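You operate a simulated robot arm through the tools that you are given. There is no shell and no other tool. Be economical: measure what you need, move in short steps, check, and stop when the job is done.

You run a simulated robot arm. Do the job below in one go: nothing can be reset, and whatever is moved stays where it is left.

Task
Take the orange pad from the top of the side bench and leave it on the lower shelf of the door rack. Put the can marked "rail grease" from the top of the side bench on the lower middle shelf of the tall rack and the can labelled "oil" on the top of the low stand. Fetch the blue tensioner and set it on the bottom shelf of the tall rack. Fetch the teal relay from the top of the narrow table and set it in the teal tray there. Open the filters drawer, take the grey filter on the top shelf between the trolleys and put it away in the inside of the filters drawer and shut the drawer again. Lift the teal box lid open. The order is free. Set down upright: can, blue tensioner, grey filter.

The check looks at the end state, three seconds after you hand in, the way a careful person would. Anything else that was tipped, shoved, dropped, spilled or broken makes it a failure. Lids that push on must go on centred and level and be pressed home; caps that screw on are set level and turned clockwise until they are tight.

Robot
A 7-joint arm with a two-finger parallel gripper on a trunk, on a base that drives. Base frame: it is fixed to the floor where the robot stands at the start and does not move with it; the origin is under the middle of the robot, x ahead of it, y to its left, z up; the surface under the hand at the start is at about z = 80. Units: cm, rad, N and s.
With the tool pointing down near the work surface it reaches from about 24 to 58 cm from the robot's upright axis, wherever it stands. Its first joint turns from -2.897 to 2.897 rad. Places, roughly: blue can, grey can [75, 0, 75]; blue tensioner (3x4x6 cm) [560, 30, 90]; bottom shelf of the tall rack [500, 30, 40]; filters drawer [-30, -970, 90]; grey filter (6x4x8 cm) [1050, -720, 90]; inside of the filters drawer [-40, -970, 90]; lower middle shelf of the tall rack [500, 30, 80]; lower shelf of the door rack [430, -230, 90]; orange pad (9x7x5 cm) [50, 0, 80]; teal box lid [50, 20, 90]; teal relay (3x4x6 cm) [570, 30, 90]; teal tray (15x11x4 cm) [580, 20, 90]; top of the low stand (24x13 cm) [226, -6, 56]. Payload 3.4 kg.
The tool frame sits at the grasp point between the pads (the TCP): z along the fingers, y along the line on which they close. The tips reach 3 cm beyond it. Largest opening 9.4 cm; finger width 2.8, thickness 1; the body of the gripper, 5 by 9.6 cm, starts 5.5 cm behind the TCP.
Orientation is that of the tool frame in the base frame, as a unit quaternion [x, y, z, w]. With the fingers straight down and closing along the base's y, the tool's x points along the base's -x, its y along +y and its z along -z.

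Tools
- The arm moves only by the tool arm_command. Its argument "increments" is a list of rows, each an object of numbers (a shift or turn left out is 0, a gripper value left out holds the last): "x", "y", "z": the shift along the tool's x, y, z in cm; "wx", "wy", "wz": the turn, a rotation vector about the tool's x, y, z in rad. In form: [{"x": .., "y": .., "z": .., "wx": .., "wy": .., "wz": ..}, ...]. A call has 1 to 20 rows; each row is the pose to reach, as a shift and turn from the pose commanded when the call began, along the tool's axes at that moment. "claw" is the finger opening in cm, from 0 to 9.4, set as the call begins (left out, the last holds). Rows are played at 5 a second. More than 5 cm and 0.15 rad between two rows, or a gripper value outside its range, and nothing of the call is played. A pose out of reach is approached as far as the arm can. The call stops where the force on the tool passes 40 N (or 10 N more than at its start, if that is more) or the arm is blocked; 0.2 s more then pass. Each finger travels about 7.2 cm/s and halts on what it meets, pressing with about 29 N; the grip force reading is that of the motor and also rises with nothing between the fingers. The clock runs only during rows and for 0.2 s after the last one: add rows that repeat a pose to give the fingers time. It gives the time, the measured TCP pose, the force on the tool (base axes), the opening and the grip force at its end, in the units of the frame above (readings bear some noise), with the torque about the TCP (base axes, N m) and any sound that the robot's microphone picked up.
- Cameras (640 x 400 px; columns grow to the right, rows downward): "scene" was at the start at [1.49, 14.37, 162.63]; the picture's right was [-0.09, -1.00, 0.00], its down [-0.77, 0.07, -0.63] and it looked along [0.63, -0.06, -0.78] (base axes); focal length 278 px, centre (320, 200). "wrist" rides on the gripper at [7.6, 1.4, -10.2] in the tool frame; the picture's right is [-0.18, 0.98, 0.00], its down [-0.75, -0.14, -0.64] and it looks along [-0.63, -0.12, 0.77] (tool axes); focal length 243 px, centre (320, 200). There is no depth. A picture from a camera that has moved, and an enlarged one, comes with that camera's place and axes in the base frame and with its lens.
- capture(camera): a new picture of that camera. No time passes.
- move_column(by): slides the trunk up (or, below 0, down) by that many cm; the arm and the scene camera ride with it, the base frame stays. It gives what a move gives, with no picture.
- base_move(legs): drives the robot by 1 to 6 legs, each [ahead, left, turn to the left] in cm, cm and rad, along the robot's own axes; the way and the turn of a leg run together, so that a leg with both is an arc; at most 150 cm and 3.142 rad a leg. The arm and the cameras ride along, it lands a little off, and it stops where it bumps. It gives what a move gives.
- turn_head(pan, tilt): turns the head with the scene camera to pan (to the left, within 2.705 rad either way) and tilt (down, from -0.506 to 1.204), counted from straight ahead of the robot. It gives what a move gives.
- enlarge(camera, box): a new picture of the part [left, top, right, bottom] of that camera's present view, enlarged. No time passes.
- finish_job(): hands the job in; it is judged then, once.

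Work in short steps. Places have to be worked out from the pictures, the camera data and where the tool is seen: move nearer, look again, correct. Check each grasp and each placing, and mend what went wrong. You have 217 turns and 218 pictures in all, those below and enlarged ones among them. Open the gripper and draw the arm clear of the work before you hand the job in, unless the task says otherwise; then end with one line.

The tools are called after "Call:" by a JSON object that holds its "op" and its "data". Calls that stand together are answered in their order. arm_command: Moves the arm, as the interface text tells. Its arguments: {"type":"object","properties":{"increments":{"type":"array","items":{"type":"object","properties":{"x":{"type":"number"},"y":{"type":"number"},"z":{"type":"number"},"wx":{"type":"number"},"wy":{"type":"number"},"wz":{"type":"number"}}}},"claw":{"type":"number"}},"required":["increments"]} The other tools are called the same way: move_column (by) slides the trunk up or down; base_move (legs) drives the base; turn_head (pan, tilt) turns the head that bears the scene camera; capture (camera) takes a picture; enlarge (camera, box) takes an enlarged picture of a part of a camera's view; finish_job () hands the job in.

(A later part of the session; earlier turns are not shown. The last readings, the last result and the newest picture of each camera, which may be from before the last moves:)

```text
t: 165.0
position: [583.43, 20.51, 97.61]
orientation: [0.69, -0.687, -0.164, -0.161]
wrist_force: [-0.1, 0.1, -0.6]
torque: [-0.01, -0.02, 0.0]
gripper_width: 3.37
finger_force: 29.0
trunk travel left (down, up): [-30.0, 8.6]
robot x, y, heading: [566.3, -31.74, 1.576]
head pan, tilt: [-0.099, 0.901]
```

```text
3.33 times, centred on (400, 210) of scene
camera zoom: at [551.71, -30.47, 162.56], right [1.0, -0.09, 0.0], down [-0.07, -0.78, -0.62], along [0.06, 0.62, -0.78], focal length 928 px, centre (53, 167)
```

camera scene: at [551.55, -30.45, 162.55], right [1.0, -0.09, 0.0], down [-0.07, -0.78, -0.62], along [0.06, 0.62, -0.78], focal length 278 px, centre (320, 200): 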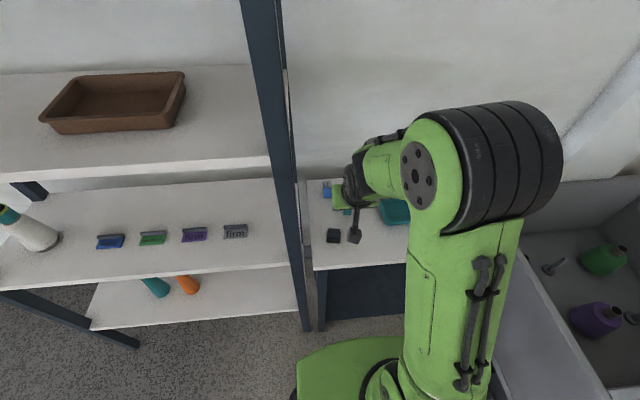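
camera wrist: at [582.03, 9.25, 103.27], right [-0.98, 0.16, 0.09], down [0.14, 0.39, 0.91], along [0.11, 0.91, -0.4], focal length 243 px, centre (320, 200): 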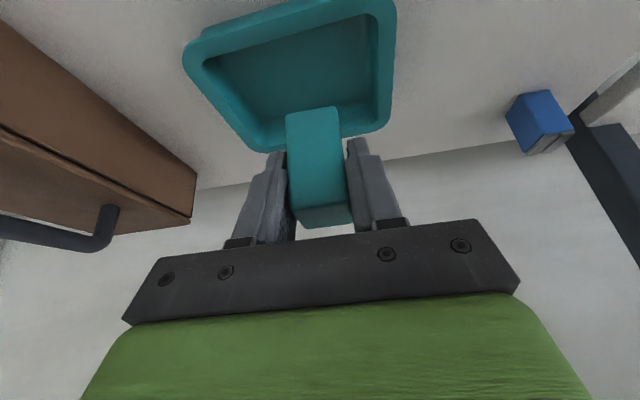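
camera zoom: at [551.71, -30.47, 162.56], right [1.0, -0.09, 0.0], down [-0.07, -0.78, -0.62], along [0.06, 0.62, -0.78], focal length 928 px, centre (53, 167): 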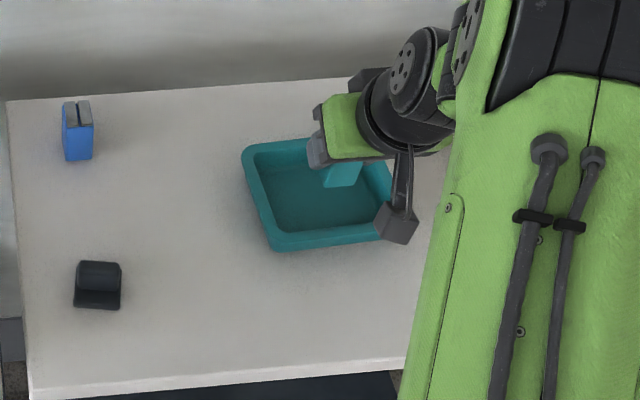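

The tray centre is nearer (584.5, 23.7). I shift there and lower.

Call:
{"op": "arm_command", "data": {"increments": [{"x": -1.8, "y": -1, "z": 0.9}, {"x": -0.4, "y": -1, "z": 3.7}, {"x": 1.0, "y": -1, "z": 6.4}, {"x": 1.6, "y": -1, "z": 7.5}]}}

Call:
{"op": "arm_command", "data": {"increments": [{"x": 0.2, "z": 0.4}, {"x": 0.4, "z": 0.8}, {"x": 0.6, "z": 1.2}, {"x": 0.7, "z": 1.5}]}}

Call:
{"op": "capture", "data": {"camera": "wrist"}}

```text
t: 166.0
position: [584.48, 22.76, 90.04]
orientation: [0.689, -0.687, -0.164, -0.162]
wrist_force: [0.2, -0.3, -0.4]
torque: [0.05, 0.0, -0.01]
gripper_width: 3.37
finger_force: 28.4
trunk travel left (down, up): [-30.0, 8.6]
robot x, y, heading: [566.39, -31.91, 1.573]
head pan, tilt: [-0.099, 0.901]
```

```text
t: 167.0
position: [584.37, 22.64, 88.96]
orientation: [0.688, -0.686, -0.166, -0.167]
wrist_force: [2.1, -3.0, 23.7]
torque: [-0.17, 0.02, -0.03]
gripper_width: 3.39
finger_force: 29.0
trunk travel left (down, up): [-30.0, 8.6]
robot x, y, heading: [565.78, -31.5, 1.576]
head pan, tilt: [-0.099, 0.901]
```

```text
99 pictures are left
camera wrist: at [582.98, 11.2, 94.36], right [-0.98, 0.16, 0.08], down [0.14, 0.38, 0.92], along [0.12, 0.91, -0.39], focal length 243 px, centre (320, 200)
```

wrist: 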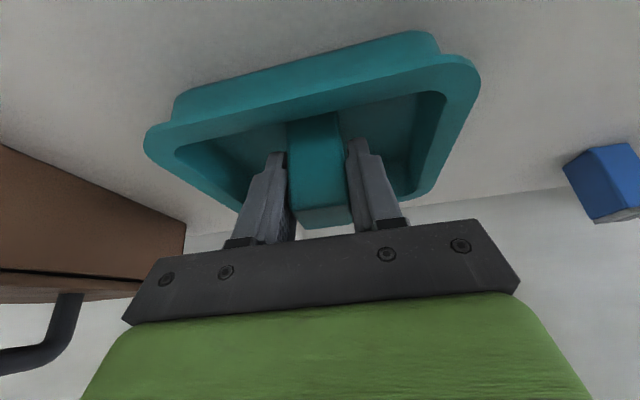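

Contact on the tray floor, inside the rim. I ease, release, and withdraw.

Call:
{"op": "arm_command", "data": {"increments": [{"x": -0.15, "z": -0.3}, {"x": -0.15, "z": -0.3}]}}

Call:
{"op": "arm_command", "data": {"increments": [{"z": 0}, {"z": 0}, {"z": 0}], "claw": 5.4}}

Call:
{"op": "arm_command", "data": {"increments": [{"z": -3}, {"z": -7}, {"z": -11}, {"z": -15}, {"z": -17}]}}

Call:
{"op": "capture", "data": {"camera": "wrist"}}

Call:
{"op": "enlarge", "data": {"camera": "scene", "box": [320, 150, 480, 270]}}

```text
t: 167.6
position: [584.35, 22.56, 88.82]
orientation: [0.689, -0.687, -0.164, -0.162]
wrist_force: [1.6, 2.6, 11.7]
torque: [0.35, -0.06, -0.04]
gripper_width: 3.38
finger_force: 29.1
trunk travel left (down, up): [-30.0, 8.6]
robot x, y, heading: [566.08, -31.79, 1.574]
head pan, tilt: [-0.099, 0.901]
```

```text
t: 168.4
position: [584.24, 22.51, 88.68]
orientation: [0.689, -0.687, -0.164, -0.163]
wrist_force: [1.0, -0.4, 0.8]
torque: [-0.02, -0.03, 0.03]
gripper_width: 5.39
finger_force: 0.1
trunk travel left (down, up): [-30.0, 8.6]
robot x, y, heading: [565.61, -31.5, 1.577]
head pan, tilt: [-0.099, 0.901]
```

```text
t: 169.6
position: [584.3, 14.89, 104.05]
orientation: [0.689, -0.687, -0.164, -0.162]
wrist_force: [-0.1, 0.8, 1.0]
torque: [0.04, -0.01, 0.01]
gripper_width: 5.42
finger_force: 0.1
trunk travel left (down, up): [-30.0, 8.6]
robot x, y, heading: [566.19, -31.85, 1.572]
head pan, tilt: [-0.099, 0.901]
```

```text
98 pictures are left
camera wrist: at [583.0, 3.54, 109.64], right [-0.98, 0.16, 0.08], down [0.14, 0.39, 0.91], along [0.11, 0.91, -0.4], focal length 243 px, centre (320, 200)
```

wrist: 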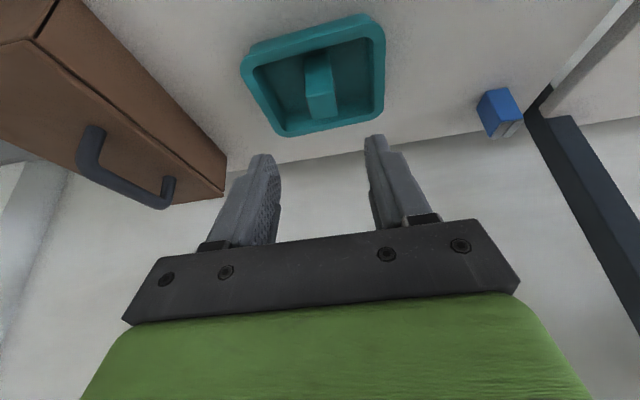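

```text
3.33 times, centred on (400, 210) of scene
camera zoom: at [551.55, -30.46, 162.55], right [1.0, -0.09, 0.0], down [-0.07, -0.78, -0.62], along [0.06, 0.62, -0.78], focal length 928 px, centre (53, 167)
```

zoom: 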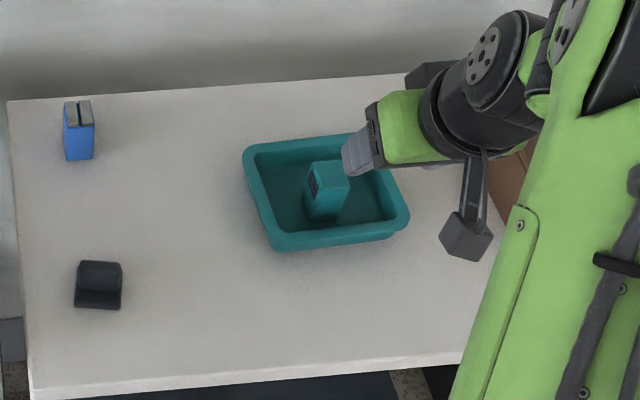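

The relay stands in the tray. Now the tensioner: I move the base 5 cm closer and 4 left, and pitch the tool further for reach.

Call:
{"op": "base_move", "data": {"legs": [[5, 4, 0]]}}

Call:
{"op": "arm_command", "data": {"increments": [{"wy": -0.14}, {"wy": -0.28}]}}

Call:
{"op": "arm_command", "data": {"increments": [{"x": 0.2, "y": 4.2, "z": 1.8}, {"x": 0.4, "y": 8.4, "z": 3.6}, {"x": 0.6, "y": 12.6, "z": 5.4}, {"x": 0.8, "y": 16.6, "z": 7.2}, {"x": 1.0, "y": 19.9, "z": 8.6}]}}

Call:
{"op": "capture", "data": {"camera": "wrist"}}

Call:
{"op": "enlarge", "data": {"camera": "scene", "box": [300, 130, 440, 250]}}

```text
t: 170.6
position: [580.19, 19.95, 103.8]
orientation: [0.689, -0.687, -0.163, -0.161]
wrist_force: [-0.6, -0.4, 0.9]
torque: [0.02, -0.03, -0.02]
gripper_width: 5.41
finger_force: 0.1
trunk travel left (down, up): [-30.0, 8.6]
robot x, y, heading: [561.88, -26.82, 1.577]
head pan, tilt: [-0.099, 0.901]
```

```text
t: 171.2
position: [580.37, 19.91, 103.76]
orientation: [0.66, -0.657, -0.259, -0.256]
wrist_force: [0.0, 0.6, 0.9]
torque: [-0.01, 0.01, 0.0]
gripper_width: 5.42
finger_force: 0.1
trunk travel left (down, up): [-30.0, 8.6]
robot x, y, heading: [561.83, -26.97, 1.579]
head pan, tilt: [-0.099, 0.901]
```

```text
t: 172.4
position: [560.41, 25.15, 97.17]
orientation: [0.66, -0.657, -0.258, -0.257]
wrist_force: [-0.3, -0.5, 0.2]
torque: [0.02, 0.0, 0.01]
gripper_width: 5.4
finger_force: 0.1
trunk travel left (down, up): [-30.0, 8.6]
robot x, y, heading: [561.8, -27.05, 1.573]
head pan, tilt: [-0.099, 0.901]
```

```text
96 pictures are left
camera wrist: at [559.09, 12.52, 99.4], right [-0.98, 0.13, 0.13], down [0.14, 0.12, 0.98], along [0.11, 0.98, -0.14], focal length 243 px, centre (320, 200)
```

wrist: 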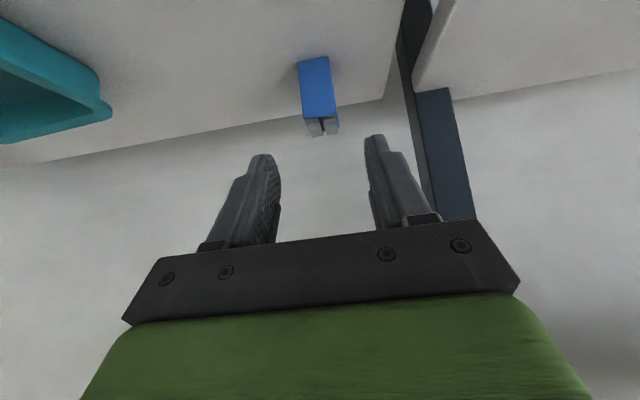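

```text
3.33 times, centred on (370, 190) of scene
camera zoom: at [547.46, -25.5, 162.53], right [1.0, -0.09, 0.0], down [-0.07, -0.78, -0.62], along [0.06, 0.62, -0.78], focal length 928 px, centre (153, 233)
```

zoom: 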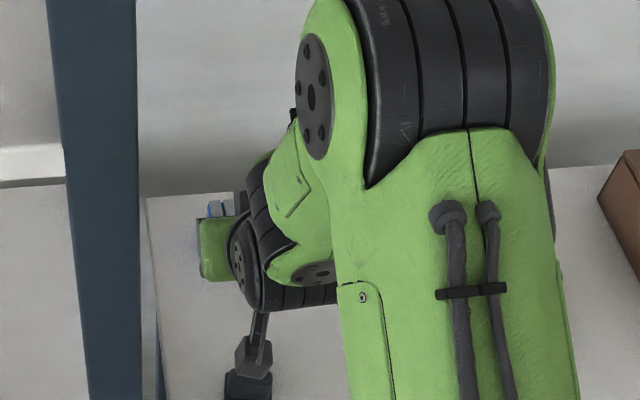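

Well aligned. I go in 11.7 cm along the axis, close, and lift.

Call:
{"op": "arm_command", "data": {"increments": [{"z": 4}, {"x": 0.3, "z": 8}, {"x": 0.3, "z": 10}, {"x": 0.3, "z": 11.7}]}}

Call:
{"op": "arm_command", "data": {"increments": [{"z": 0}, {"z": 0}, {"z": 0}, {"z": 0}], "claw": 0}}

Call:
{"op": "capture", "data": {"camera": "wrist"}}

```text
t: 173.4
position: [560.37, 32.78, 88.3]
orientation: [0.659, -0.658, -0.259, -0.256]
wrist_force: [0.3, 0.0, -0.7]
torque: [-0.02, -0.02, 0.0]
gripper_width: 5.39
finger_force: 0.0
trunk travel left (down, up): [-30.0, 8.6]
robot x, y, heading: [562.41, -26.87, 1.571]
head pan, tilt: [-0.099, 0.901]
```

```text
t: 174.4
position: [560.5, 32.59, 88.2]
orientation: [0.66, -0.658, -0.258, -0.256]
wrist_force: [0.9, 0.6, 0.8]
torque: [0.03, 0.02, -0.03]
gripper_width: 3.38
finger_force: 29.3
trunk travel left (down, up): [-30.0, 8.6]
robot x, y, heading: [562.0, -26.56, 1.576]
head pan, tilt: [-0.099, 0.901]
```

```text
94 pictures are left
camera wrist: at [559.05, 20.12, 90.49], right [-0.98, 0.13, 0.13], down [0.14, 0.12, 0.98], along [0.11, 0.98, -0.14], focal length 243 px, centre (320, 200)
```

wrist: 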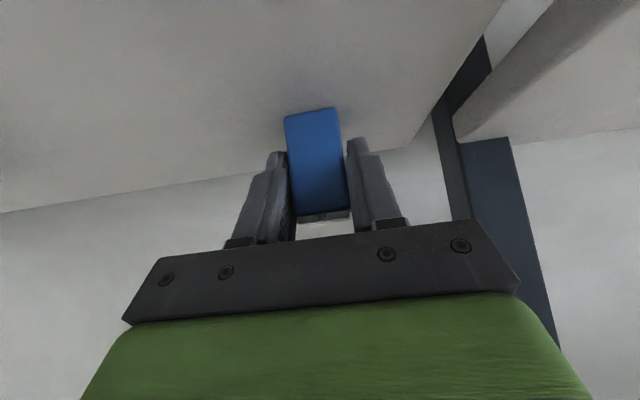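

Gripped at 3.4 cm; its bottom is 3.85 below the TCP. I lift, retract, and drive to the tall rack's free right part.

Call:
{"op": "arm_command", "data": {"increments": [{"x": -0.7, "z": -0.75}, {"x": -3.4, "z": -3.7}, {"x": -6.8, "z": -7.3}, {"x": -4, "z": -10}, {"x": -0.7, "z": -12.8}, {"x": 2.6, "z": -16}]}}

Call:
{"op": "base_move", "data": {"legs": [[-35, 0, 0], [0, 46, 0], [20, 0, 0]]}}

Call:
{"op": "turn_head", "data": {"pan": 0.0, "tilt": 0.95}}

Call:
{"op": "capture", "data": {"camera": "scene"}}

Call:
{"op": "capture", "data": {"camera": "wrist"}}

```text
t: 175.8
position: [560.38, 19.49, 98.16]
orientation: [0.66, -0.658, -0.258, -0.256]
wrist_force: [1.4, -0.2, -1.2]
torque: [-0.01, 0.02, -0.01]
gripper_width: 3.35
finger_force: 29.6
trunk travel left (down, up): [-30.0, 8.6]
robot x, y, heading: [562.03, -26.62, 1.578]
head pan, tilt: [-0.099, 0.901]
```

```text
t: 181.6
position: [514.85, 4.82, 97.99]
orientation: [0.66, -0.657, -0.259, -0.256]
wrist_force: [-0.2, -0.6, -1.0]
torque: [-0.03, 0.0, -0.02]
gripper_width: 3.36
finger_force: 29.1
trunk travel left (down, up): [-30.0, 8.6]
robot x, y, heading: [516.13, -41.77, 1.578]
head pan, tilt: [-0.099, 0.901]
```

```text
t: 182.3
position: [514.82, 4.61, 98.17]
orientation: [0.66, -0.657, -0.259, -0.255]
wrist_force: [0.2, 0.3, -0.8]
torque: [-0.03, 0.03, 0.0]
gripper_width: 3.36
finger_force: 28.5
trunk travel left (down, up): [-30.0, 8.6]
robot x, y, heading: [516.37, -41.92, 1.582]
head pan, tilt: [0.0, 0.949]
```

```text
93 pictures are left
camera scene: at [501.26, -40.61, 162.19], right [1.0, 0.01, 0.0], down [0.0, -0.81, -0.58], along [0.0, 0.58, -0.81], focal length 278 px, centre (320, 200)
```

scene: 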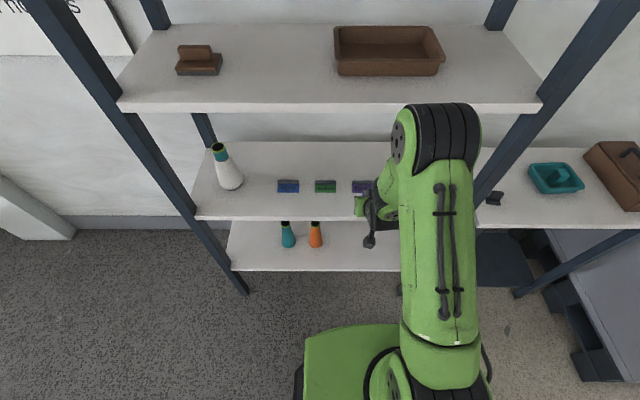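

```text
92 pictures are left
camera wrist: at [513.43, -7.76, 100.42], right [-0.98, 0.13, 0.13], down [0.14, 0.12, 0.98], along [0.11, 0.98, -0.14], focal length 243 px, centre (320, 200)
```

wrist: 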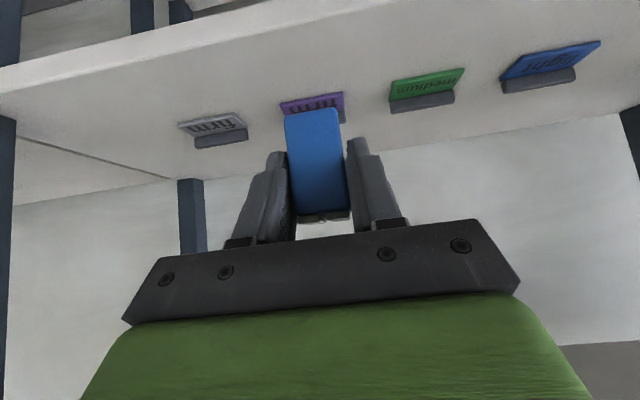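

Shelf fronts are at y ≈ 9–10, lower-middle z ≈ 80, bottom z ≈ 36–40. I back off, lower the trunk fully, and bring the hand below the lower-middle shelf level.

Call:
{"op": "base_move", "data": {"legs": [[-14, 0, 0]]}}

Call:
{"op": "move_column", "data": {"by": -30}}

Call:
{"op": "arm_command", "data": {"increments": [{"x": 3, "z": 3.3}, {"x": 6, "z": 6.5}, {"x": 9, "z": 9.7}, {"x": 11.5, "z": 12.4}]}}

Call:
{"op": "capture", "data": {"camera": "wrist"}}

Call:
{"op": "capture", "data": {"camera": "scene"}}

```text
t: 183.6
position: [514.93, -9.52, 98.23]
orientation: [0.66, -0.657, -0.259, -0.256]
wrist_force: [-0.9, -0.1, -0.3]
torque: [0.03, 0.0, 0.01]
gripper_width: 3.37
finger_force: 28.9
trunk travel left (down, up): [-30.0, 8.6]
robot x, y, heading: [516.5, -55.58, 1.575]
head pan, tilt: [0.0, 0.949]
```

```text
t: 186.6
position: [514.9, -9.38, 68.22]
orientation: [0.66, -0.658, -0.259, -0.256]
wrist_force: [0.9, 1.4, -1.8]
torque: [-0.02, 0.0, 0.05]
gripper_width: 3.35
finger_force: 28.5
trunk travel left (down, up): [0.0, 38.6]
robot x, y, heading: [516.59, -55.83, 1.58]
head pan, tilt: [0.0, 0.949]
```

```text
t: 187.6
position: [514.8, -9.2, 51.2]
orientation: [0.66, -0.658, -0.259, -0.256]
wrist_force: [0.3, 0.4, -0.4]
torque: [-0.06, 0.04, -0.01]
gripper_width: 3.35
finger_force: 28.9
trunk travel left (down, up): [0.0, 38.6]
robot x, y, heading: [516.93, -55.82, 1.573]
head pan, tilt: [0.0, 0.949]
```

```text
91 pictures are left
camera wrist: at [513.41, -21.73, 53.41], right [-0.98, 0.13, 0.13], down [0.14, 0.12, 0.98], along [0.11, 0.98, -0.14], focal length 243 px, centre (320, 200)
```

wrist: 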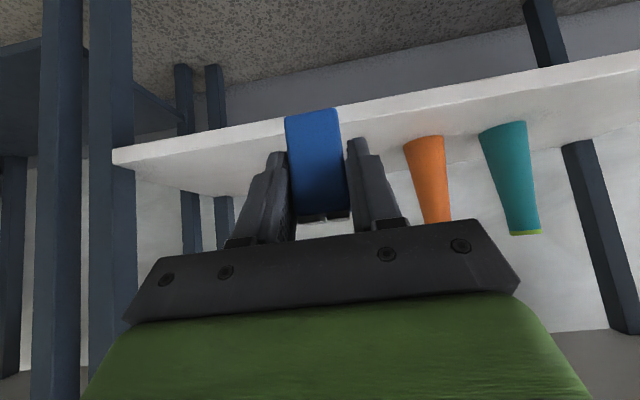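

```text
90 pictures are left
camera scene: at [501.33, -54.63, 132.29], right [1.0, 0.01, 0.0], down [0.0, -0.81, -0.58], along [0.0, 0.58, -0.81], focal length 278 px, centre (320, 200)
```

scene: 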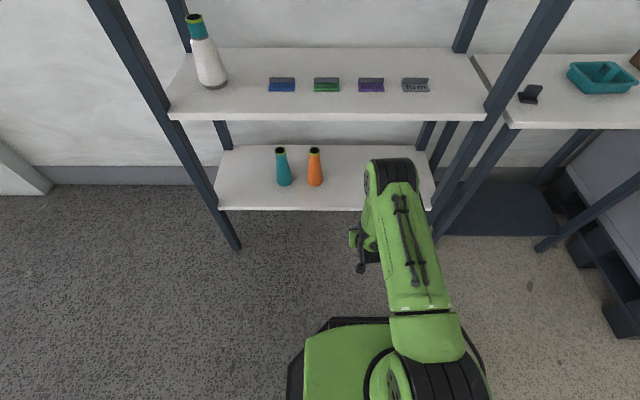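

The bottom shelf is at z ≈ 38 and free right of the orange cone. I drive in, shifting slightly right, and then check.

Call:
{"op": "base_move", "data": {"legs": [[0, -5, 0], [23, 0, 0]]}}

Call:
{"op": "capture", "data": {"camera": "wrist"}}

Call:
{"op": "capture", "data": {"camera": "scene"}}

```text
t: 189.9
position: [519.58, 13.8, 51.18]
orientation: [0.662, -0.656, -0.259, -0.254]
wrist_force: [1.0, -0.5, 0.0]
torque: [0.0, -0.02, 0.03]
gripper_width: 3.33
finger_force: 29.0
trunk travel left (down, up): [0.0, 38.6]
robot x, y, heading: [521.21, -32.46, 1.575]
head pan, tilt: [0.0, 0.949]
```

```text
89 pictures are left
camera wrist: at [518.29, 1.37, 53.45], right [-0.98, 0.13, 0.13], down [0.14, 0.12, 0.98], along [0.11, 0.98, -0.14], focal length 243 px, centre (320, 200)
```

wrist: 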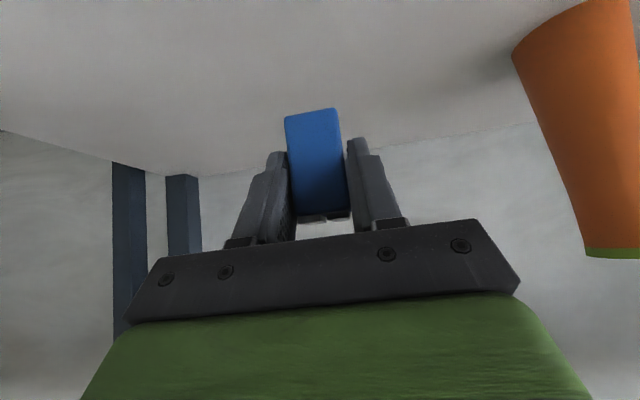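

```text
88 pictures are left
camera scene: at [506.3, -31.54, 132.29], right [1.0, 0.01, 0.0], down [0.01, -0.81, -0.58], along [0.0, 0.58, -0.81], focal length 278 px, centre (320, 200)
```

scene: 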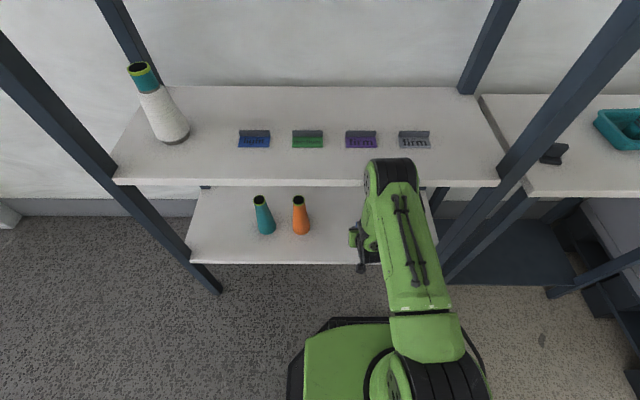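

I lower 8 cm, then creep to contact.

Call:
{"op": "arm_command", "data": {"increments": [{"x": 2.7, "z": 2.9}, {"x": 5.4, "z": 5.8}]}}

Call:
{"op": "arm_command", "data": {"increments": [{"x": 0.27, "z": 0.29}, {"x": 0.54, "z": 0.58}, {"x": 0.82, "z": 0.88}, {"x": 1.09, "z": 1.17}, {"x": 1.36, "z": 1.46}]}}

```text
t: 190.5
position: [519.62, 13.98, 43.72]
orientation: [0.658, -0.656, -0.262, -0.26]
wrist_force: [0.2, 1.4, 23.8]
torque: [0.18, -0.03, 0.01]
gripper_width: 3.41
finger_force: 29.0
trunk travel left (down, up): [0.0, 38.6]
robot x, y, heading: [521.88, -32.57, 1.576]
head pan, tilt: [0.0, 0.949]
```

```text
t: 190.9
position: [519.64, 13.87, 43.12]
orientation: [0.659, -0.656, -0.262, -0.26]
wrist_force: [-0.6, -3.3, 15.5]
torque: [0.01, -0.18, 0.0]
gripper_width: 3.35
finger_force: 29.0
trunk travel left (down, up): [0.0, 38.6]
robot x, y, heading: [521.62, -32.61, 1.582]
head pan, tilt: [0.0, 0.949]
stopped in row 2: the force on the tool passed its limit at 42 N (the readings are from after the stop); the commanded pose is now the measured one
```

It's on the shelf. I look before releasing.

Call:
{"op": "capture", "data": {"camera": "wrist"}}

Call:
{"op": "arm_command", "data": {"increments": [{"x": -0.2, "z": -0.2}, {"x": -0.2, "z": -0.2}]}}

```text
87 pictures are left
camera wrist: at [518.3, 1.44, 45.27], right [-0.98, 0.13, 0.13], down [0.14, 0.11, 0.98], along [0.11, 0.99, -0.12], focal length 243 px, centre (320, 200)
```

wrist: 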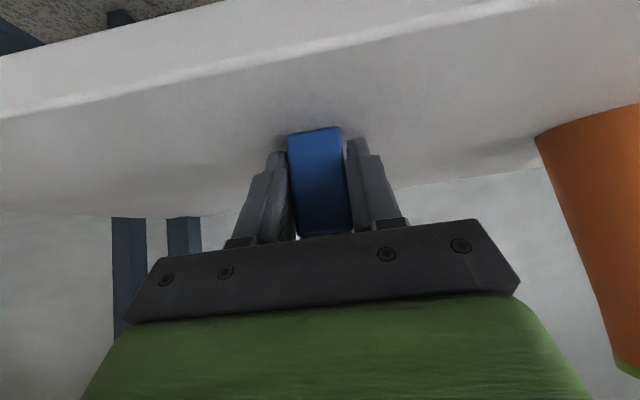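

```text
t: 191.6
position: [519.67, 13.83, 43.15]
orientation: [0.66, -0.657, -0.26, -0.256]
wrist_force: [0.0, 0.3, -1.0]
torque: [0.0, 0.01, -0.05]
gripper_width: 3.38
finger_force: 29.1
trunk travel left (down, up): [0.0, 38.6]
robot x, y, heading: [521.44, -32.49, 1.576]
head pan, tilt: [0.0, 0.949]
```

The object slid up a little in the grip but looks upright. I lower a hair, release, and withdraw.

Call:
{"op": "arm_command", "data": {"increments": [{"x": 0.15, "z": 0.15}, {"x": 0.2, "z": 0.2}]}}

Call:
{"op": "arm_command", "data": {"increments": [{"z": 0}, {"z": 0}, {"z": 0}], "claw": 5.4}}

Call:
{"op": "capture", "data": {"camera": "wrist"}}

```text
t: 192.2
position: [519.61, 14.01, 43.15]
orientation: [0.659, -0.656, -0.261, -0.259]
wrist_force: [-0.1, -4.8, 18.8]
torque: [-0.05, -0.18, -0.07]
gripper_width: 3.34
finger_force: 28.6
trunk travel left (down, up): [0.0, 38.6]
robot x, y, heading: [521.55, -32.67, 1.576]
head pan, tilt: [0.0, 0.949]
```

```text
t: 192.9
position: [519.38, 13.88, 43.19]
orientation: [0.659, -0.655, -0.264, -0.26]
wrist_force: [-22.3, -2.4, 26.1]
torque: [0.25, 0.12, 0.22]
gripper_width: 4.16
finger_force: 0.1
trunk travel left (down, up): [0.0, 38.6]
robot x, y, heading: [521.59, -32.97, 1.582]
head pan, tilt: [0.0, 0.949]
```

```text
86 pictures are left
camera wrist: at [518.09, 1.4, 45.28], right [-0.98, 0.13, 0.13], down [0.14, 0.11, 0.98], along [0.11, 0.99, -0.12], focal length 243 px, centre (320, 200)
```

wrist: 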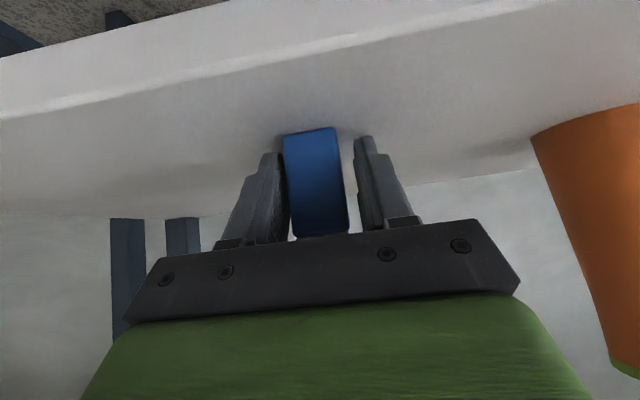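

The finger tips themselves are pressing on the shelf (z ≈ 40) and sticking. I raise slightly so they can open freely.

Call:
{"op": "arm_command", "data": {"increments": [{"x": -0.15, "z": -0.15}, {"x": -0.3, "z": -0.3}, {"x": -0.4, "z": -0.4}, {"x": -0.4, "z": -0.4}]}}

Call:
{"op": "capture", "data": {"camera": "wrist"}}

```text
t: 193.9
position: [519.85, 13.93, 43.58]
orientation: [0.66, -0.656, -0.26, -0.257]
wrist_force: [0.0, 0.0, -0.5]
torque: [0.01, 0.0, 0.0]
gripper_width: 5.41
finger_force: 0.1
trunk travel left (down, up): [0.0, 38.6]
robot x, y, heading: [521.84, -32.89, 1.58]
head pan, tilt: [0.0, 0.949]
```

```text
85 pictures are left
camera wrist: at [518.42, 1.32, 45.74], right [-0.98, 0.13, 0.13], down [0.14, 0.12, 0.98], along [0.11, 0.98, -0.13], focal length 243 px, centre (320, 200)
```

wrist: 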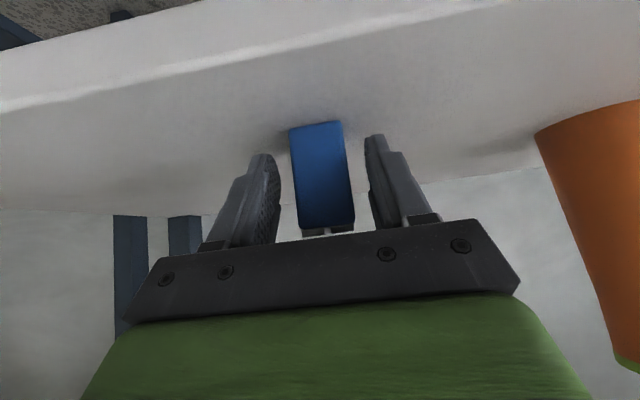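

Released, standing free. I withdraw along the axis and check.

Call:
{"op": "arm_command", "data": {"increments": [{"z": -2}, {"z": -5}, {"z": -9}, {"z": -13}, {"z": -16}]}}

Call:
{"op": "base_move", "data": {"legs": [[-25, 0, 0]]}}

Call:
{"op": "enlarge", "data": {"camera": "wrist", "box": [160, 0, 480, 220]}}

Call:
{"op": "capture", "data": {"camera": "scene"}}

```text
t: 195.2
position: [519.81, 2.81, 55.36]
orientation: [0.659, -0.656, -0.261, -0.259]
wrist_force: [0.6, 0.6, 0.4]
torque: [-0.01, 0.02, 0.01]
gripper_width: 5.39
finger_force: 0.0
trunk travel left (down, up): [0.0, 38.6]
robot x, y, heading: [521.87, -32.69, 1.58]
head pan, tilt: [0.0, 0.949]
```

```text
t: 196.9
position: [519.98, -21.62, 55.26]
orientation: [0.659, -0.656, -0.261, -0.258]
wrist_force: [-0.2, 0.5, -0.4]
torque: [0.01, -0.02, -0.01]
gripper_width: 5.4
finger_force: 0.0
trunk travel left (down, up): [0.0, 38.6]
robot x, y, heading: [521.56, -56.82, 1.586]
head pan, tilt: [0.0, 0.949]
```

```text
1.82 times, centred on (320, 110) of wrist
camera zoom: at [518.67, -34.09, 57.44], right [-0.98, 0.13, 0.13], down [0.14, 0.11, 0.98], along [0.11, 0.99, -0.13], focal length 441 px, centre (320, 364)
```

zoom: 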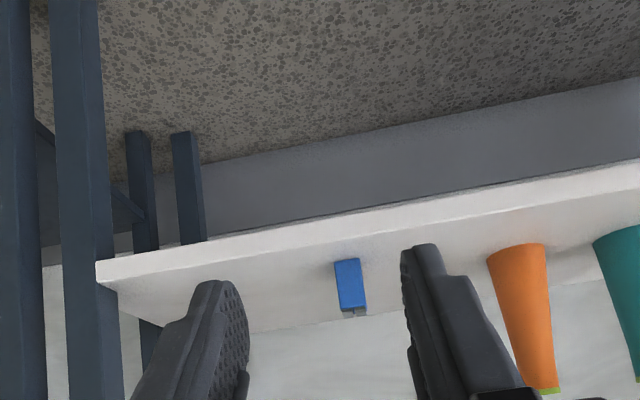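

```text
83 pictures are left
camera scene: at [506.48, -56.03, 132.29], right [1.0, 0.01, 0.0], down [0.01, -0.81, -0.58], along [0.0, 0.58, -0.81], focal length 278 px, centre (320, 200)
```

scene: 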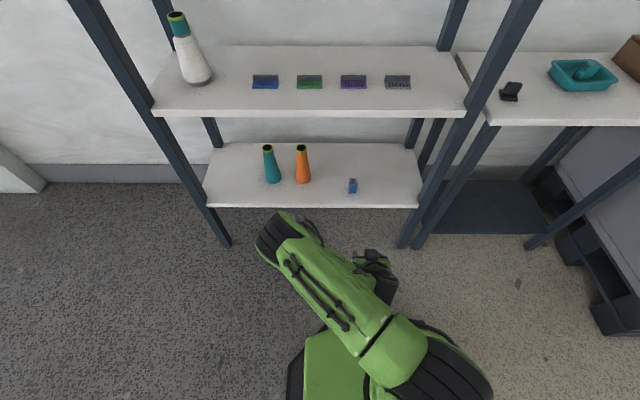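

The tensioner stands upright on the bottom shelf. Next is the rail grease can: I raise the trunk and arm, then drive back to the bench's end.

Call:
{"op": "move_column", "data": {"by": 30}}

Call:
{"op": "arm_command", "data": {"increments": [{"x": -2.7, "z": -2.9}, {"x": -5.4, "z": -5.8}, {"x": -8.1, "z": -8.7}, {"x": -10.8, "z": -11.6}, {"x": -13.5, "z": -14.5}, {"x": -17, "z": -17}]}}

Call:
{"op": "base_move", "data": {"legs": [[-15, 0, -0.01], [0, 135, 0], [0, 135, 0], [0, 135, 0], [0, 115, 0], [0, 0, -1.571]]}}

```text
t: 199.9
position: [519.99, -21.53, 85.17]
orientation: [0.659, -0.657, -0.26, -0.258]
wrist_force: [-0.1, -0.1, 0.7]
torque: [-0.02, 0.0, 0.03]
gripper_width: 5.42
finger_force: 0.1
trunk travel left (down, up): [-30.0, 8.6]
robot x, y, heading: [521.6, -57.23, 1.576]
head pan, tilt: [0.0, 0.949]
```

```text
t: 201.3
position: [520.23, -18.5, 110.11]
orientation: [0.66, -0.656, -0.261, -0.256]
wrist_force: [0.0, 0.1, 0.5]
torque: [-0.02, 0.0, 0.03]
gripper_width: 5.4
finger_force: 0.1
out of reach, approached as far as the arm can: row 1, 2, 3, 4, 5, 6
trunk travel left (down, up): [-30.0, 8.6]
robot x, y, heading: [521.66, -56.92, 1.579]
head pan, tilt: [0.0, 0.949]
```

```text
t: 231.1
position: [41.19, -68.04, 110.07]
orientation: [0.004, 0.931, -0.001, 0.365]
wrist_force: [-0.5, 0.3, 0.0]
torque: [-0.02, 0.0, 0.0]
gripper_width: 5.4
finger_force: 0.1
trunk travel left (down, up): [-30.0, 8.6]
robot x, y, heading: [2.53, -69.33, -0.006]
head pan, tilt: [0.0, 0.949]
```

I straighten the tool to vertical, then move left to the bench's end and look.

Call:
{"op": "arm_command", "data": {"increments": [{"wy": 0.15}, {"wy": 0.3}, {"wy": 0.45}, {"wy": 0.6}, {"wy": 0.745}]}}

Call:
{"op": "base_move", "data": {"legs": [[0, 83, 0], [3, 0, 0]]}}

Call:
{"op": "arm_command", "data": {"increments": [{"wz": -0.15}, {"wz": -0.3}, {"wz": -0.45}, {"wz": -0.6}, {"wz": -0.75}, {"wz": -0.9}, {"wz": -1.05}, {"wz": -1.2}, {"wz": -1.35}, {"wz": -1.5}, {"wz": -1.57}]}}

Call:
{"op": "capture", "data": {"camera": "wrist"}}

Call:
{"op": "capture", "data": {"camera": "scene"}}

```text
t: 232.3
position: [41.32, -68.12, 110.08]
orientation: [0.004, 1.0, 0.001, 0.0]
wrist_force: [-0.3, -0.2, -0.4]
torque: [0.01, 0.01, -0.02]
gripper_width: 5.38
finger_force: 0.2
trunk travel left (down, up): [-30.0, 8.6]
robot x, y, heading: [2.27, -69.11, -0.003]
head pan, tilt: [0.0, 0.949]
```

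```text
t: 237.1
position: [44.9, 12.82, 110.18]
orientation: [0.004, 1.0, 0.001, 0.001]
wrist_force: [0.1, -0.1, -0.1]
torque: [0.03, 0.03, -0.01]
gripper_width: 5.39
finger_force: 0.1
trunk travel left (down, up): [-30.0, 8.6]
robot x, y, heading: [6.02, 11.6, -0.01]
head pan, tilt: [0.0, 0.949]
```

```text
t: 239.5
position: [44.82, 12.95, 110.19]
orientation: [-0.705, 0.709, -0.001, 0.002]
wrist_force: [1.0, 0.2, 0.6]
torque: [0.01, -0.03, 0.01]
gripper_width: 5.42
finger_force: 0.1
trunk travel left (down, up): [-30.0, 8.6]
robot x, y, heading: [5.79, 11.9, -0.012]
head pan, tilt: [0.0, 0.949]
```

```text
82 pictures are left
camera wrist: at [43.29, 5.36, 120.32], right [-0.98, 0.19, 0.0], down [0.15, 0.75, 0.64], along [0.13, 0.63, -0.77], focal length 243 px, centre (320, 200)
```

wrist: 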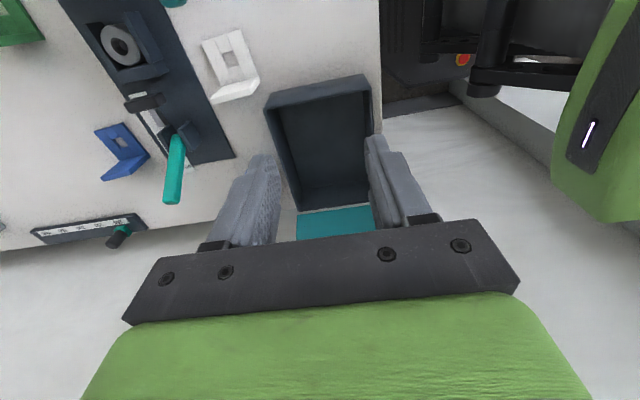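

```text
81 pictures are left
camera scene: at [7.26, 26.89, 162.19], right [-0.01, -1.0, 0.0], down [-0.81, 0.01, -0.58], along [0.58, 0.0, -0.81], focal length 278 px, centre (320, 200)
```

scene: 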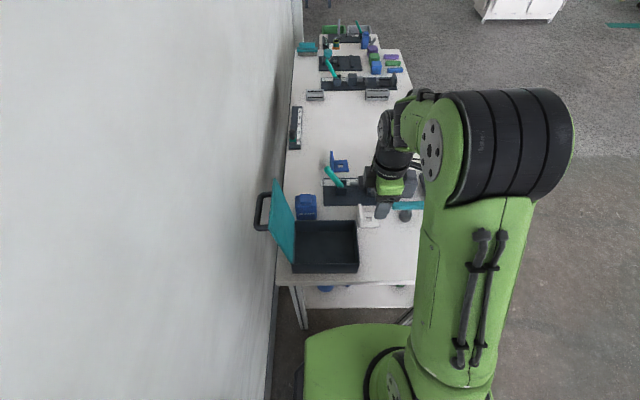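

I zoom in on the rail grease can.

Call:
{"op": "enlarge", "data": {"camera": "scene", "box": [260, 150, 400, 280]}}

```text
3.08 times, centred on (330, 215) of scene
camera zoom: at [7.26, 26.89, 162.19], right [-0.01, -1.0, 0.0], down [-0.81, 0.01, -0.58], along [0.58, 0.0, -0.81], focal length 857 px, centre (289, 154)
```

zoom: 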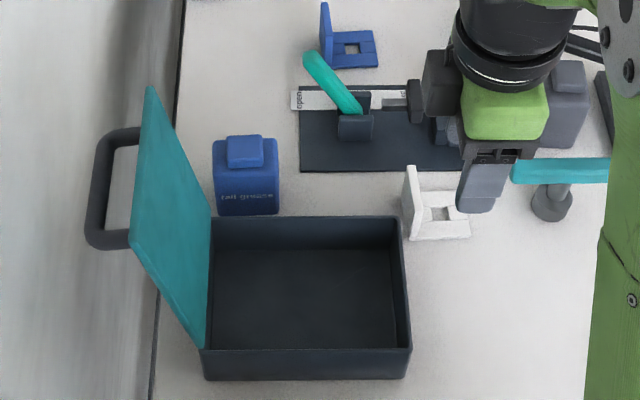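

The can spans y 28.1–35.1 with its front at x ≈ 57.8. I shift the base left 6 cm for reach and move above it, closing along x.

Call:
{"op": "base_move", "data": {"legs": [[0, 6, 0.01]]}}

Call:
{"op": "arm_command", "data": {"increments": [{"x": -2.5, "y": -3}, {"x": -5, "y": -6}, {"x": -7.5, "y": -9}, {"x": -10, "y": -12}, {"x": -12.5, "y": -14.9}], "claw": 7.4}}

Call:
{"op": "capture", "data": {"camera": "wrist"}}

Call:
{"op": "enlarge", "data": {"camera": "scene", "box": [260, 150, 400, 280]}}

```text
t: 240.4
position: [44.76, 19.45, 110.1]
orientation: [0.708, -0.706, 0.001, -0.001]
wrist_force: [-0.1, 0.4, -0.4]
torque: [-0.07, 0.02, -0.04]
gripper_width: 5.4
finger_force: 0.1
trunk travel left (down, up): [-30.0, 8.6]
robot x, y, heading: [6.04, 17.93, 0.002]
head pan, tilt: [0.0, 0.949]
```

```text
t: 241.7
position: [59.68, 32.0, 110.29]
orientation: [0.708, -0.706, -0.001, -0.001]
wrist_force: [0.0, 1.2, 0.1]
torque: [0.01, -0.02, 0.01]
gripper_width: 7.42
finger_force: 0.1
trunk travel left (down, up): [-30.0, 8.6]
robot x, y, heading: [6.01, 17.91, 0.002]
head pan, tilt: [0.0, 0.949]
```

```text
79 pictures are left
camera wrist: at [58.28, 24.49, 120.48], right [-0.98, 0.18, 0.0], down [0.14, 0.75, 0.64], along [0.12, 0.63, -0.77], focal length 243 px, centre (320, 200)
```

wrist: 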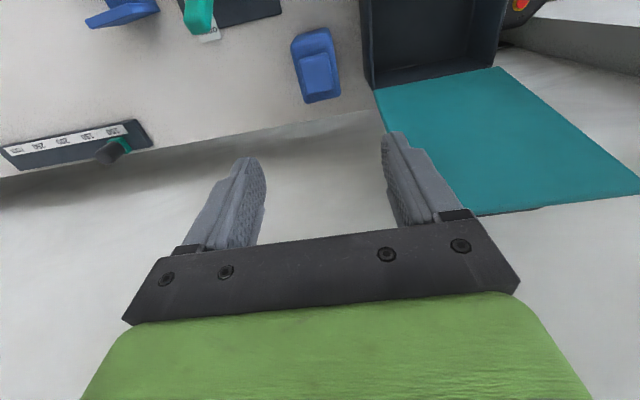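

```text
3.08 times, centred on (330, 215) of scene
camera zoom: at [7.28, 32.93, 162.17], right [0.0, -1.0, 0.0], down [-0.81, 0.0, -0.58], along [0.58, 0.0, -0.81], focal length 857 px, centre (289, 154)
```

zoom: 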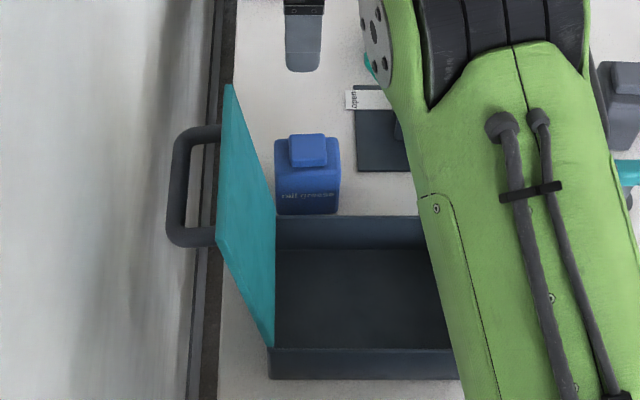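

I correct to (59.8, 30.7) and descend in stages.

Call:
{"op": "arm_command", "data": {"increments": [{"x": 1.3, "y": -0.15}, {"x": 1.3, "y": -0.15, "z": 4}, {"x": 1.3, "y": -0.15, "z": 8}, {"x": 1.3, "y": -0.15, "z": 12}]}}

Call:
{"op": "capture", "data": {"camera": "wrist"}}

Call:
{"op": "enlarge", "data": {"camera": "scene", "box": [240, 100, 400, 260]}}

```text
t: 242.7
position: [60.01, 30.41, 98.38]
orientation: [0.708, -0.706, 0.0, -0.001]
wrist_force: [0.4, -0.6, 0.1]
torque: [0.01, 0.03, 0.03]
gripper_width: 7.42
finger_force: 0.0
trunk travel left (down, up): [-30.0, 8.6]
robot x, y, heading: [6.18, 17.67, 0.004]
head pan, tilt: [0.0, 0.949]
```

```text
77 pictures are left
camera wrist: at [58.61, 23.03, 108.45], right [-0.98, 0.18, 0.0], down [0.14, 0.75, 0.64], along [0.12, 0.63, -0.77], focal length 243 px, centre (320, 200)
```

wrist: 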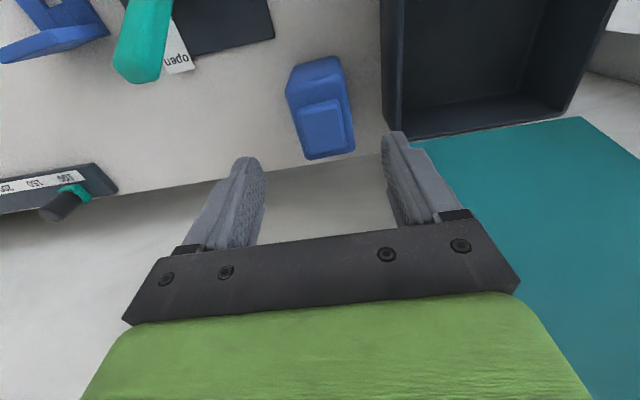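

```text
2.50 times, centred on (320, 180) of scene
camera zoom: at [7.2, 32.89, 162.18], right [0.0, -1.0, 0.0], down [-0.81, 0.0, -0.58], along [0.58, 0.0, -0.81], focal length 696 px, centre (320, 250)
```

zoom: 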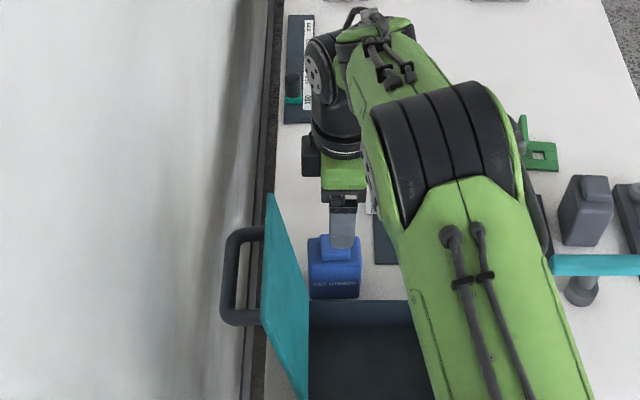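

The can's centre is about 0.7 cm further towards −y. I correct, descend to 88.6, and close.

Call:
{"op": "arm_command", "data": {"increments": [{"x": 0.7, "z": 4}, {"x": 0.7, "z": 7.5}, {"x": 0.7, "z": 9.7}]}}

Call:
{"op": "capture", "data": {"camera": "wrist"}}

Call:
{"op": "arm_command", "data": {"increments": [{"z": 0}, {"z": 0}, {"z": 0}, {"z": 0}], "claw": 0}}

```text
t: 243.4
position: [59.95, 29.79, 88.54]
orientation: [0.708, -0.707, 0.0, -0.001]
wrist_force: [0.5, -0.1, -1.0]
torque: [0.0, 0.0, -0.01]
gripper_width: 7.39
finger_force: 0.1
trunk travel left (down, up): [-30.0, 8.6]
robot x, y, heading: [5.94, 17.83, 0.01]
head pan, tilt: [0.0, 0.949]
```

```text
75 pictures are left
camera wrist: at [58.46, 22.18, 98.68], right [-0.98, 0.18, 0.0], down [0.14, 0.75, 0.64], along [0.12, 0.63, -0.76], focal length 243 px, centre (320, 200)
```

wrist: 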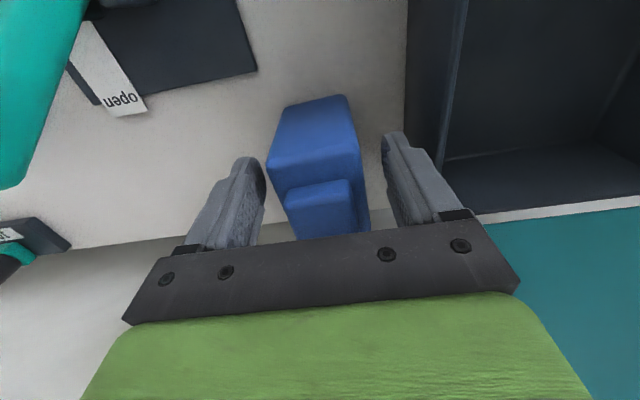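

```text
t: 244.4
position: [59.9, 29.73, 88.63]
orientation: [0.708, -0.706, 0.0, -0.002]
wrist_force: [1.2, -0.3, 0.7]
torque: [-0.08, -0.16, 0.07]
gripper_width: 5.43
finger_force: 29.0
trunk travel left (down, up): [-30.0, 8.6]
robot x, y, heading: [5.68, 17.61, 0.005]
head pan, tilt: [0.0, 0.949]
```

Gripped at 5.4 cm. I lift straight up clear of the lid, then bring it in and check.

Call:
{"op": "arm_command", "data": {"increments": [{"z": -2}, {"z": -5}, {"z": -9}, {"z": -13}, {"z": -17}, {"z": -21}, {"z": -24}]}}

Call:
{"op": "arm_command", "data": {"increments": [{"x": 3, "y": 3}, {"x": 6, "y": 6}, {"x": 9, "y": 9}, {"x": 12, "y": 12}, {"x": 14, "y": 15}]}}

Call:
{"op": "capture", "data": {"camera": "wrist"}}

Call:
{"op": "enlarge", "data": {"camera": "scene", "box": [240, 100, 440, 280]}}

```text
t: 246.1
position: [59.8, 29.85, 112.54]
orientation: [0.708, -0.706, 0.0, -0.001]
wrist_force: [-0.6, -0.6, -3.6]
torque: [-0.06, -0.01, -0.02]
gripper_width: 5.43
finger_force: 28.7
trunk travel left (down, up): [-30.0, 8.6]
robot x, y, heading: [5.84, 17.68, 0.007]
head pan, tilt: [0.0, 0.949]
```

```text
t: 247.2
position: [44.72, 15.75, 112.46]
orientation: [0.708, -0.706, 0.0, -0.002]
wrist_force: [-0.1, 0.2, -3.4]
torque: [-0.02, -0.01, 0.03]
gripper_width: 5.43
finger_force: 29.4
trunk travel left (down, up): [-30.0, 8.6]
robot x, y, heading: [5.76, 17.83, 0.006]
head pan, tilt: [0.0, 0.949]
```

```text
74 pictures are left
camera wrist: at [43.31, 8.1, 122.58], right [-0.98, 0.18, 0.0], down [0.14, 0.75, 0.64], along [0.12, 0.63, -0.76], focal length 243 px, centre (320, 200)
```

wrist: 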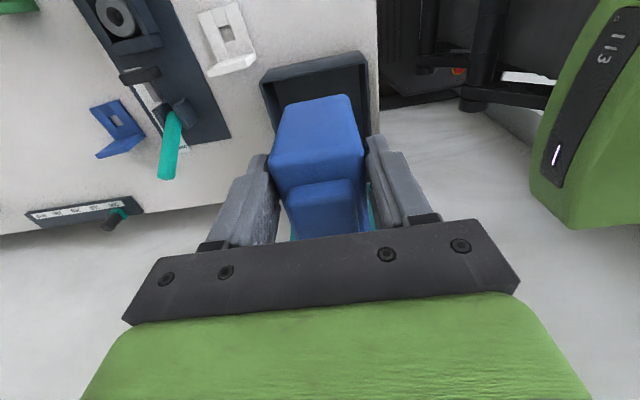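

```text
2.22 times, centred on (340, 190) of scene
camera zoom: at [6.99, 32.78, 162.19], right [0.0, -1.0, 0.0], down [-0.81, 0.0, -0.58], along [0.58, 0.0, -0.81], focal length 619 px, centre (276, 222)
```

zoom: 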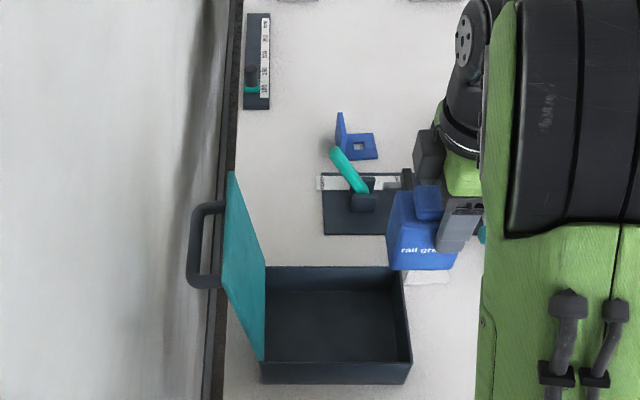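

Held, and the lid is undisturbed. I turn the tool back by 90° and drive to the tall rack.

Call:
{"op": "arm_command", "data": {"increments": [{"wz": 0.15}, {"wz": 0.3}, {"wz": 0.45}, {"wz": 0.6}, {"wz": 0.75}, {"wz": 0.9}, {"wz": 1.05}, {"wz": 1.2}, {"wz": 1.35}, {"wz": 1.5}, {"wz": 1.57}]}}

Call:
{"op": "base_move", "data": {"legs": [[0, -88, 0], [150, 0, 0], [150, 0, 0], [150, 0, 0], [68, 0, 0], [0, 0, 1.565]]}}

Call:
{"op": "turn_head", "data": {"pan": 0.1, "tilt": 0.75}}

Call:
{"op": "capture", "data": {"camera": "scene"}}

```text
t: 249.7
position: [44.82, 15.81, 112.51]
orientation: [0.001, 1.0, 0.001, 0.002]
wrist_force: [0.2, 0.3, -3.2]
torque: [0.01, 0.04, 0.01]
gripper_width: 5.45
finger_force: 29.0
trunk travel left (down, up): [-30.0, 8.6]
robot x, y, heading: [5.87, 17.62, 0.003]
head pan, tilt: [0.0, 0.949]
```

```text
t: 282.7
position: [526.96, -24.41, 112.53]
orientation: [0.719, -0.695, -0.002, -0.002]
wrist_force: [0.1, -0.5, -2.8]
torque: [-0.03, 0.03, 0.01]
gripper_width: 5.43
finger_force: 29.1
trunk travel left (down, up): [-30.0, 8.6]
robot x, y, heading: [526.22, -63.28, 1.605]
head pan, tilt: [0.0, 0.949]
```

```text
t: 283.4
position: [526.95, -24.41, 112.54]
orientation: [0.719, -0.695, -0.001, 0.0]
wrist_force: [0.1, -0.7, -3.6]
torque: [-0.05, 0.02, 0.01]
gripper_width: 5.43
finger_force: 28.8
trunk travel left (down, up): [-30.0, 8.6]
robot x, y, heading: [526.09, -63.51, 1.607]
head pan, tilt: [0.099, 0.75]
```

```text
72 pictures are left
camera scene: at [510.17, -61.73, 163.73], right [0.99, 0.14, 0.0], down [0.09, -0.68, -0.73], along [-0.1, 0.72, -0.68], focal length 278 px, centre (320, 200)
```

scene: 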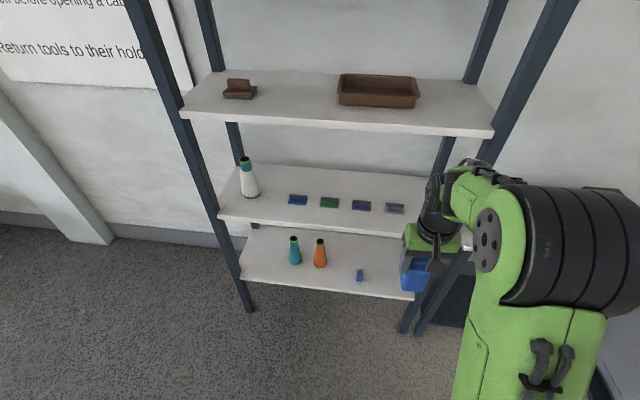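

The lower-middle shelf's front is at y ≈ 11, with items further back at y ≈ 25 and free space in front. I straighten the heading, lower the can to shelf-entry height, and drive closer.

Call:
{"op": "base_move", "data": {"legs": [[0, 0, -0.036], [0, 8, 0]]}}

Call:
{"op": "arm_command", "data": {"increments": [{"z": 5}, {"z": 10}, {"z": 15}, {"z": 19}]}}

Call:
{"op": "base_move", "data": {"legs": [[20, 0, 0]]}}

Call:
{"op": "capture", "data": {"camera": "wrist"}}

Call:
{"op": "capture", "data": {"camera": "scene"}}

```text
t: 284.9
position: [520.3, -24.44, 112.48]
orientation: [0.708, -0.706, -0.001, 0.0]
wrist_force: [-1.5, -0.3, -3.1]
torque: [-0.04, -0.04, 0.0]
gripper_width: 5.43
finger_force: 29.1
trunk travel left (down, up): [-30.0, 8.6]
robot x, y, heading: [518.34, -63.37, 1.568]
head pan, tilt: [0.099, 0.75]
```

```text
t: 285.9
position: [520.14, -24.21, 93.29]
orientation: [0.708, -0.706, -0.001, 0.0]
wrist_force: [-1.8, 0.1, -4.2]
torque: [-0.07, -0.02, -0.03]
gripper_width: 5.4
finger_force: 28.6
trunk travel left (down, up): [-30.0, 8.6]
robot x, y, heading: [518.59, -63.44, 1.574]
head pan, tilt: [0.099, 0.75]
```

```text
t: 287.4
position: [520.0, -4.26, 93.29]
orientation: [0.709, -0.706, -0.002, 0.0]
wrist_force: [0.0, 0.7, -3.6]
torque: [-0.05, -0.02, -0.01]
gripper_width: 5.44
finger_force: 29.0
trunk travel left (down, up): [-30.0, 8.6]
robot x, y, heading: [518.45, -43.34, 1.571]
head pan, tilt: [0.099, 0.75]
```

```text
71 pictures are left
camera wrist: at [518.67, -11.92, 103.5], right [-0.98, 0.18, 0.0], down [0.14, 0.75, 0.64], along [0.11, 0.63, -0.77], focal length 243 px, centre (320, 200)
```

wrist: 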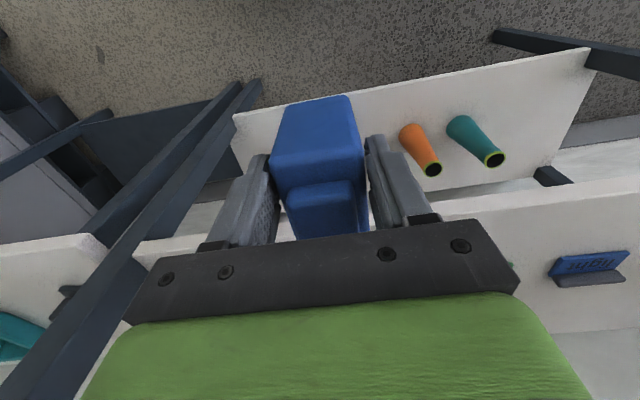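

```text
70 pictures are left
camera scene: at [502.23, -41.14, 163.74], right [0.99, 0.1, 0.0], down [0.07, -0.68, -0.73], along [-0.08, 0.73, -0.68], focal length 278 px, centre (320, 200)
```

scene: 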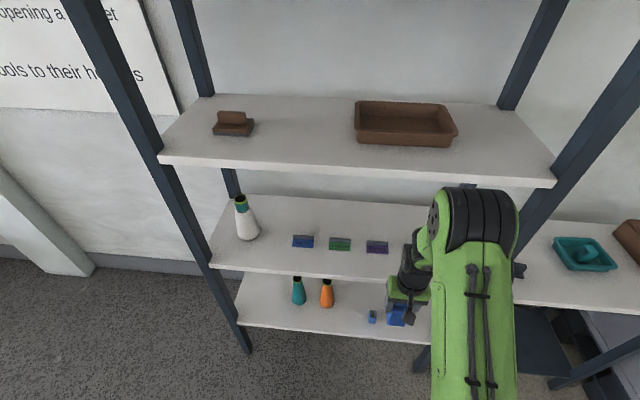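

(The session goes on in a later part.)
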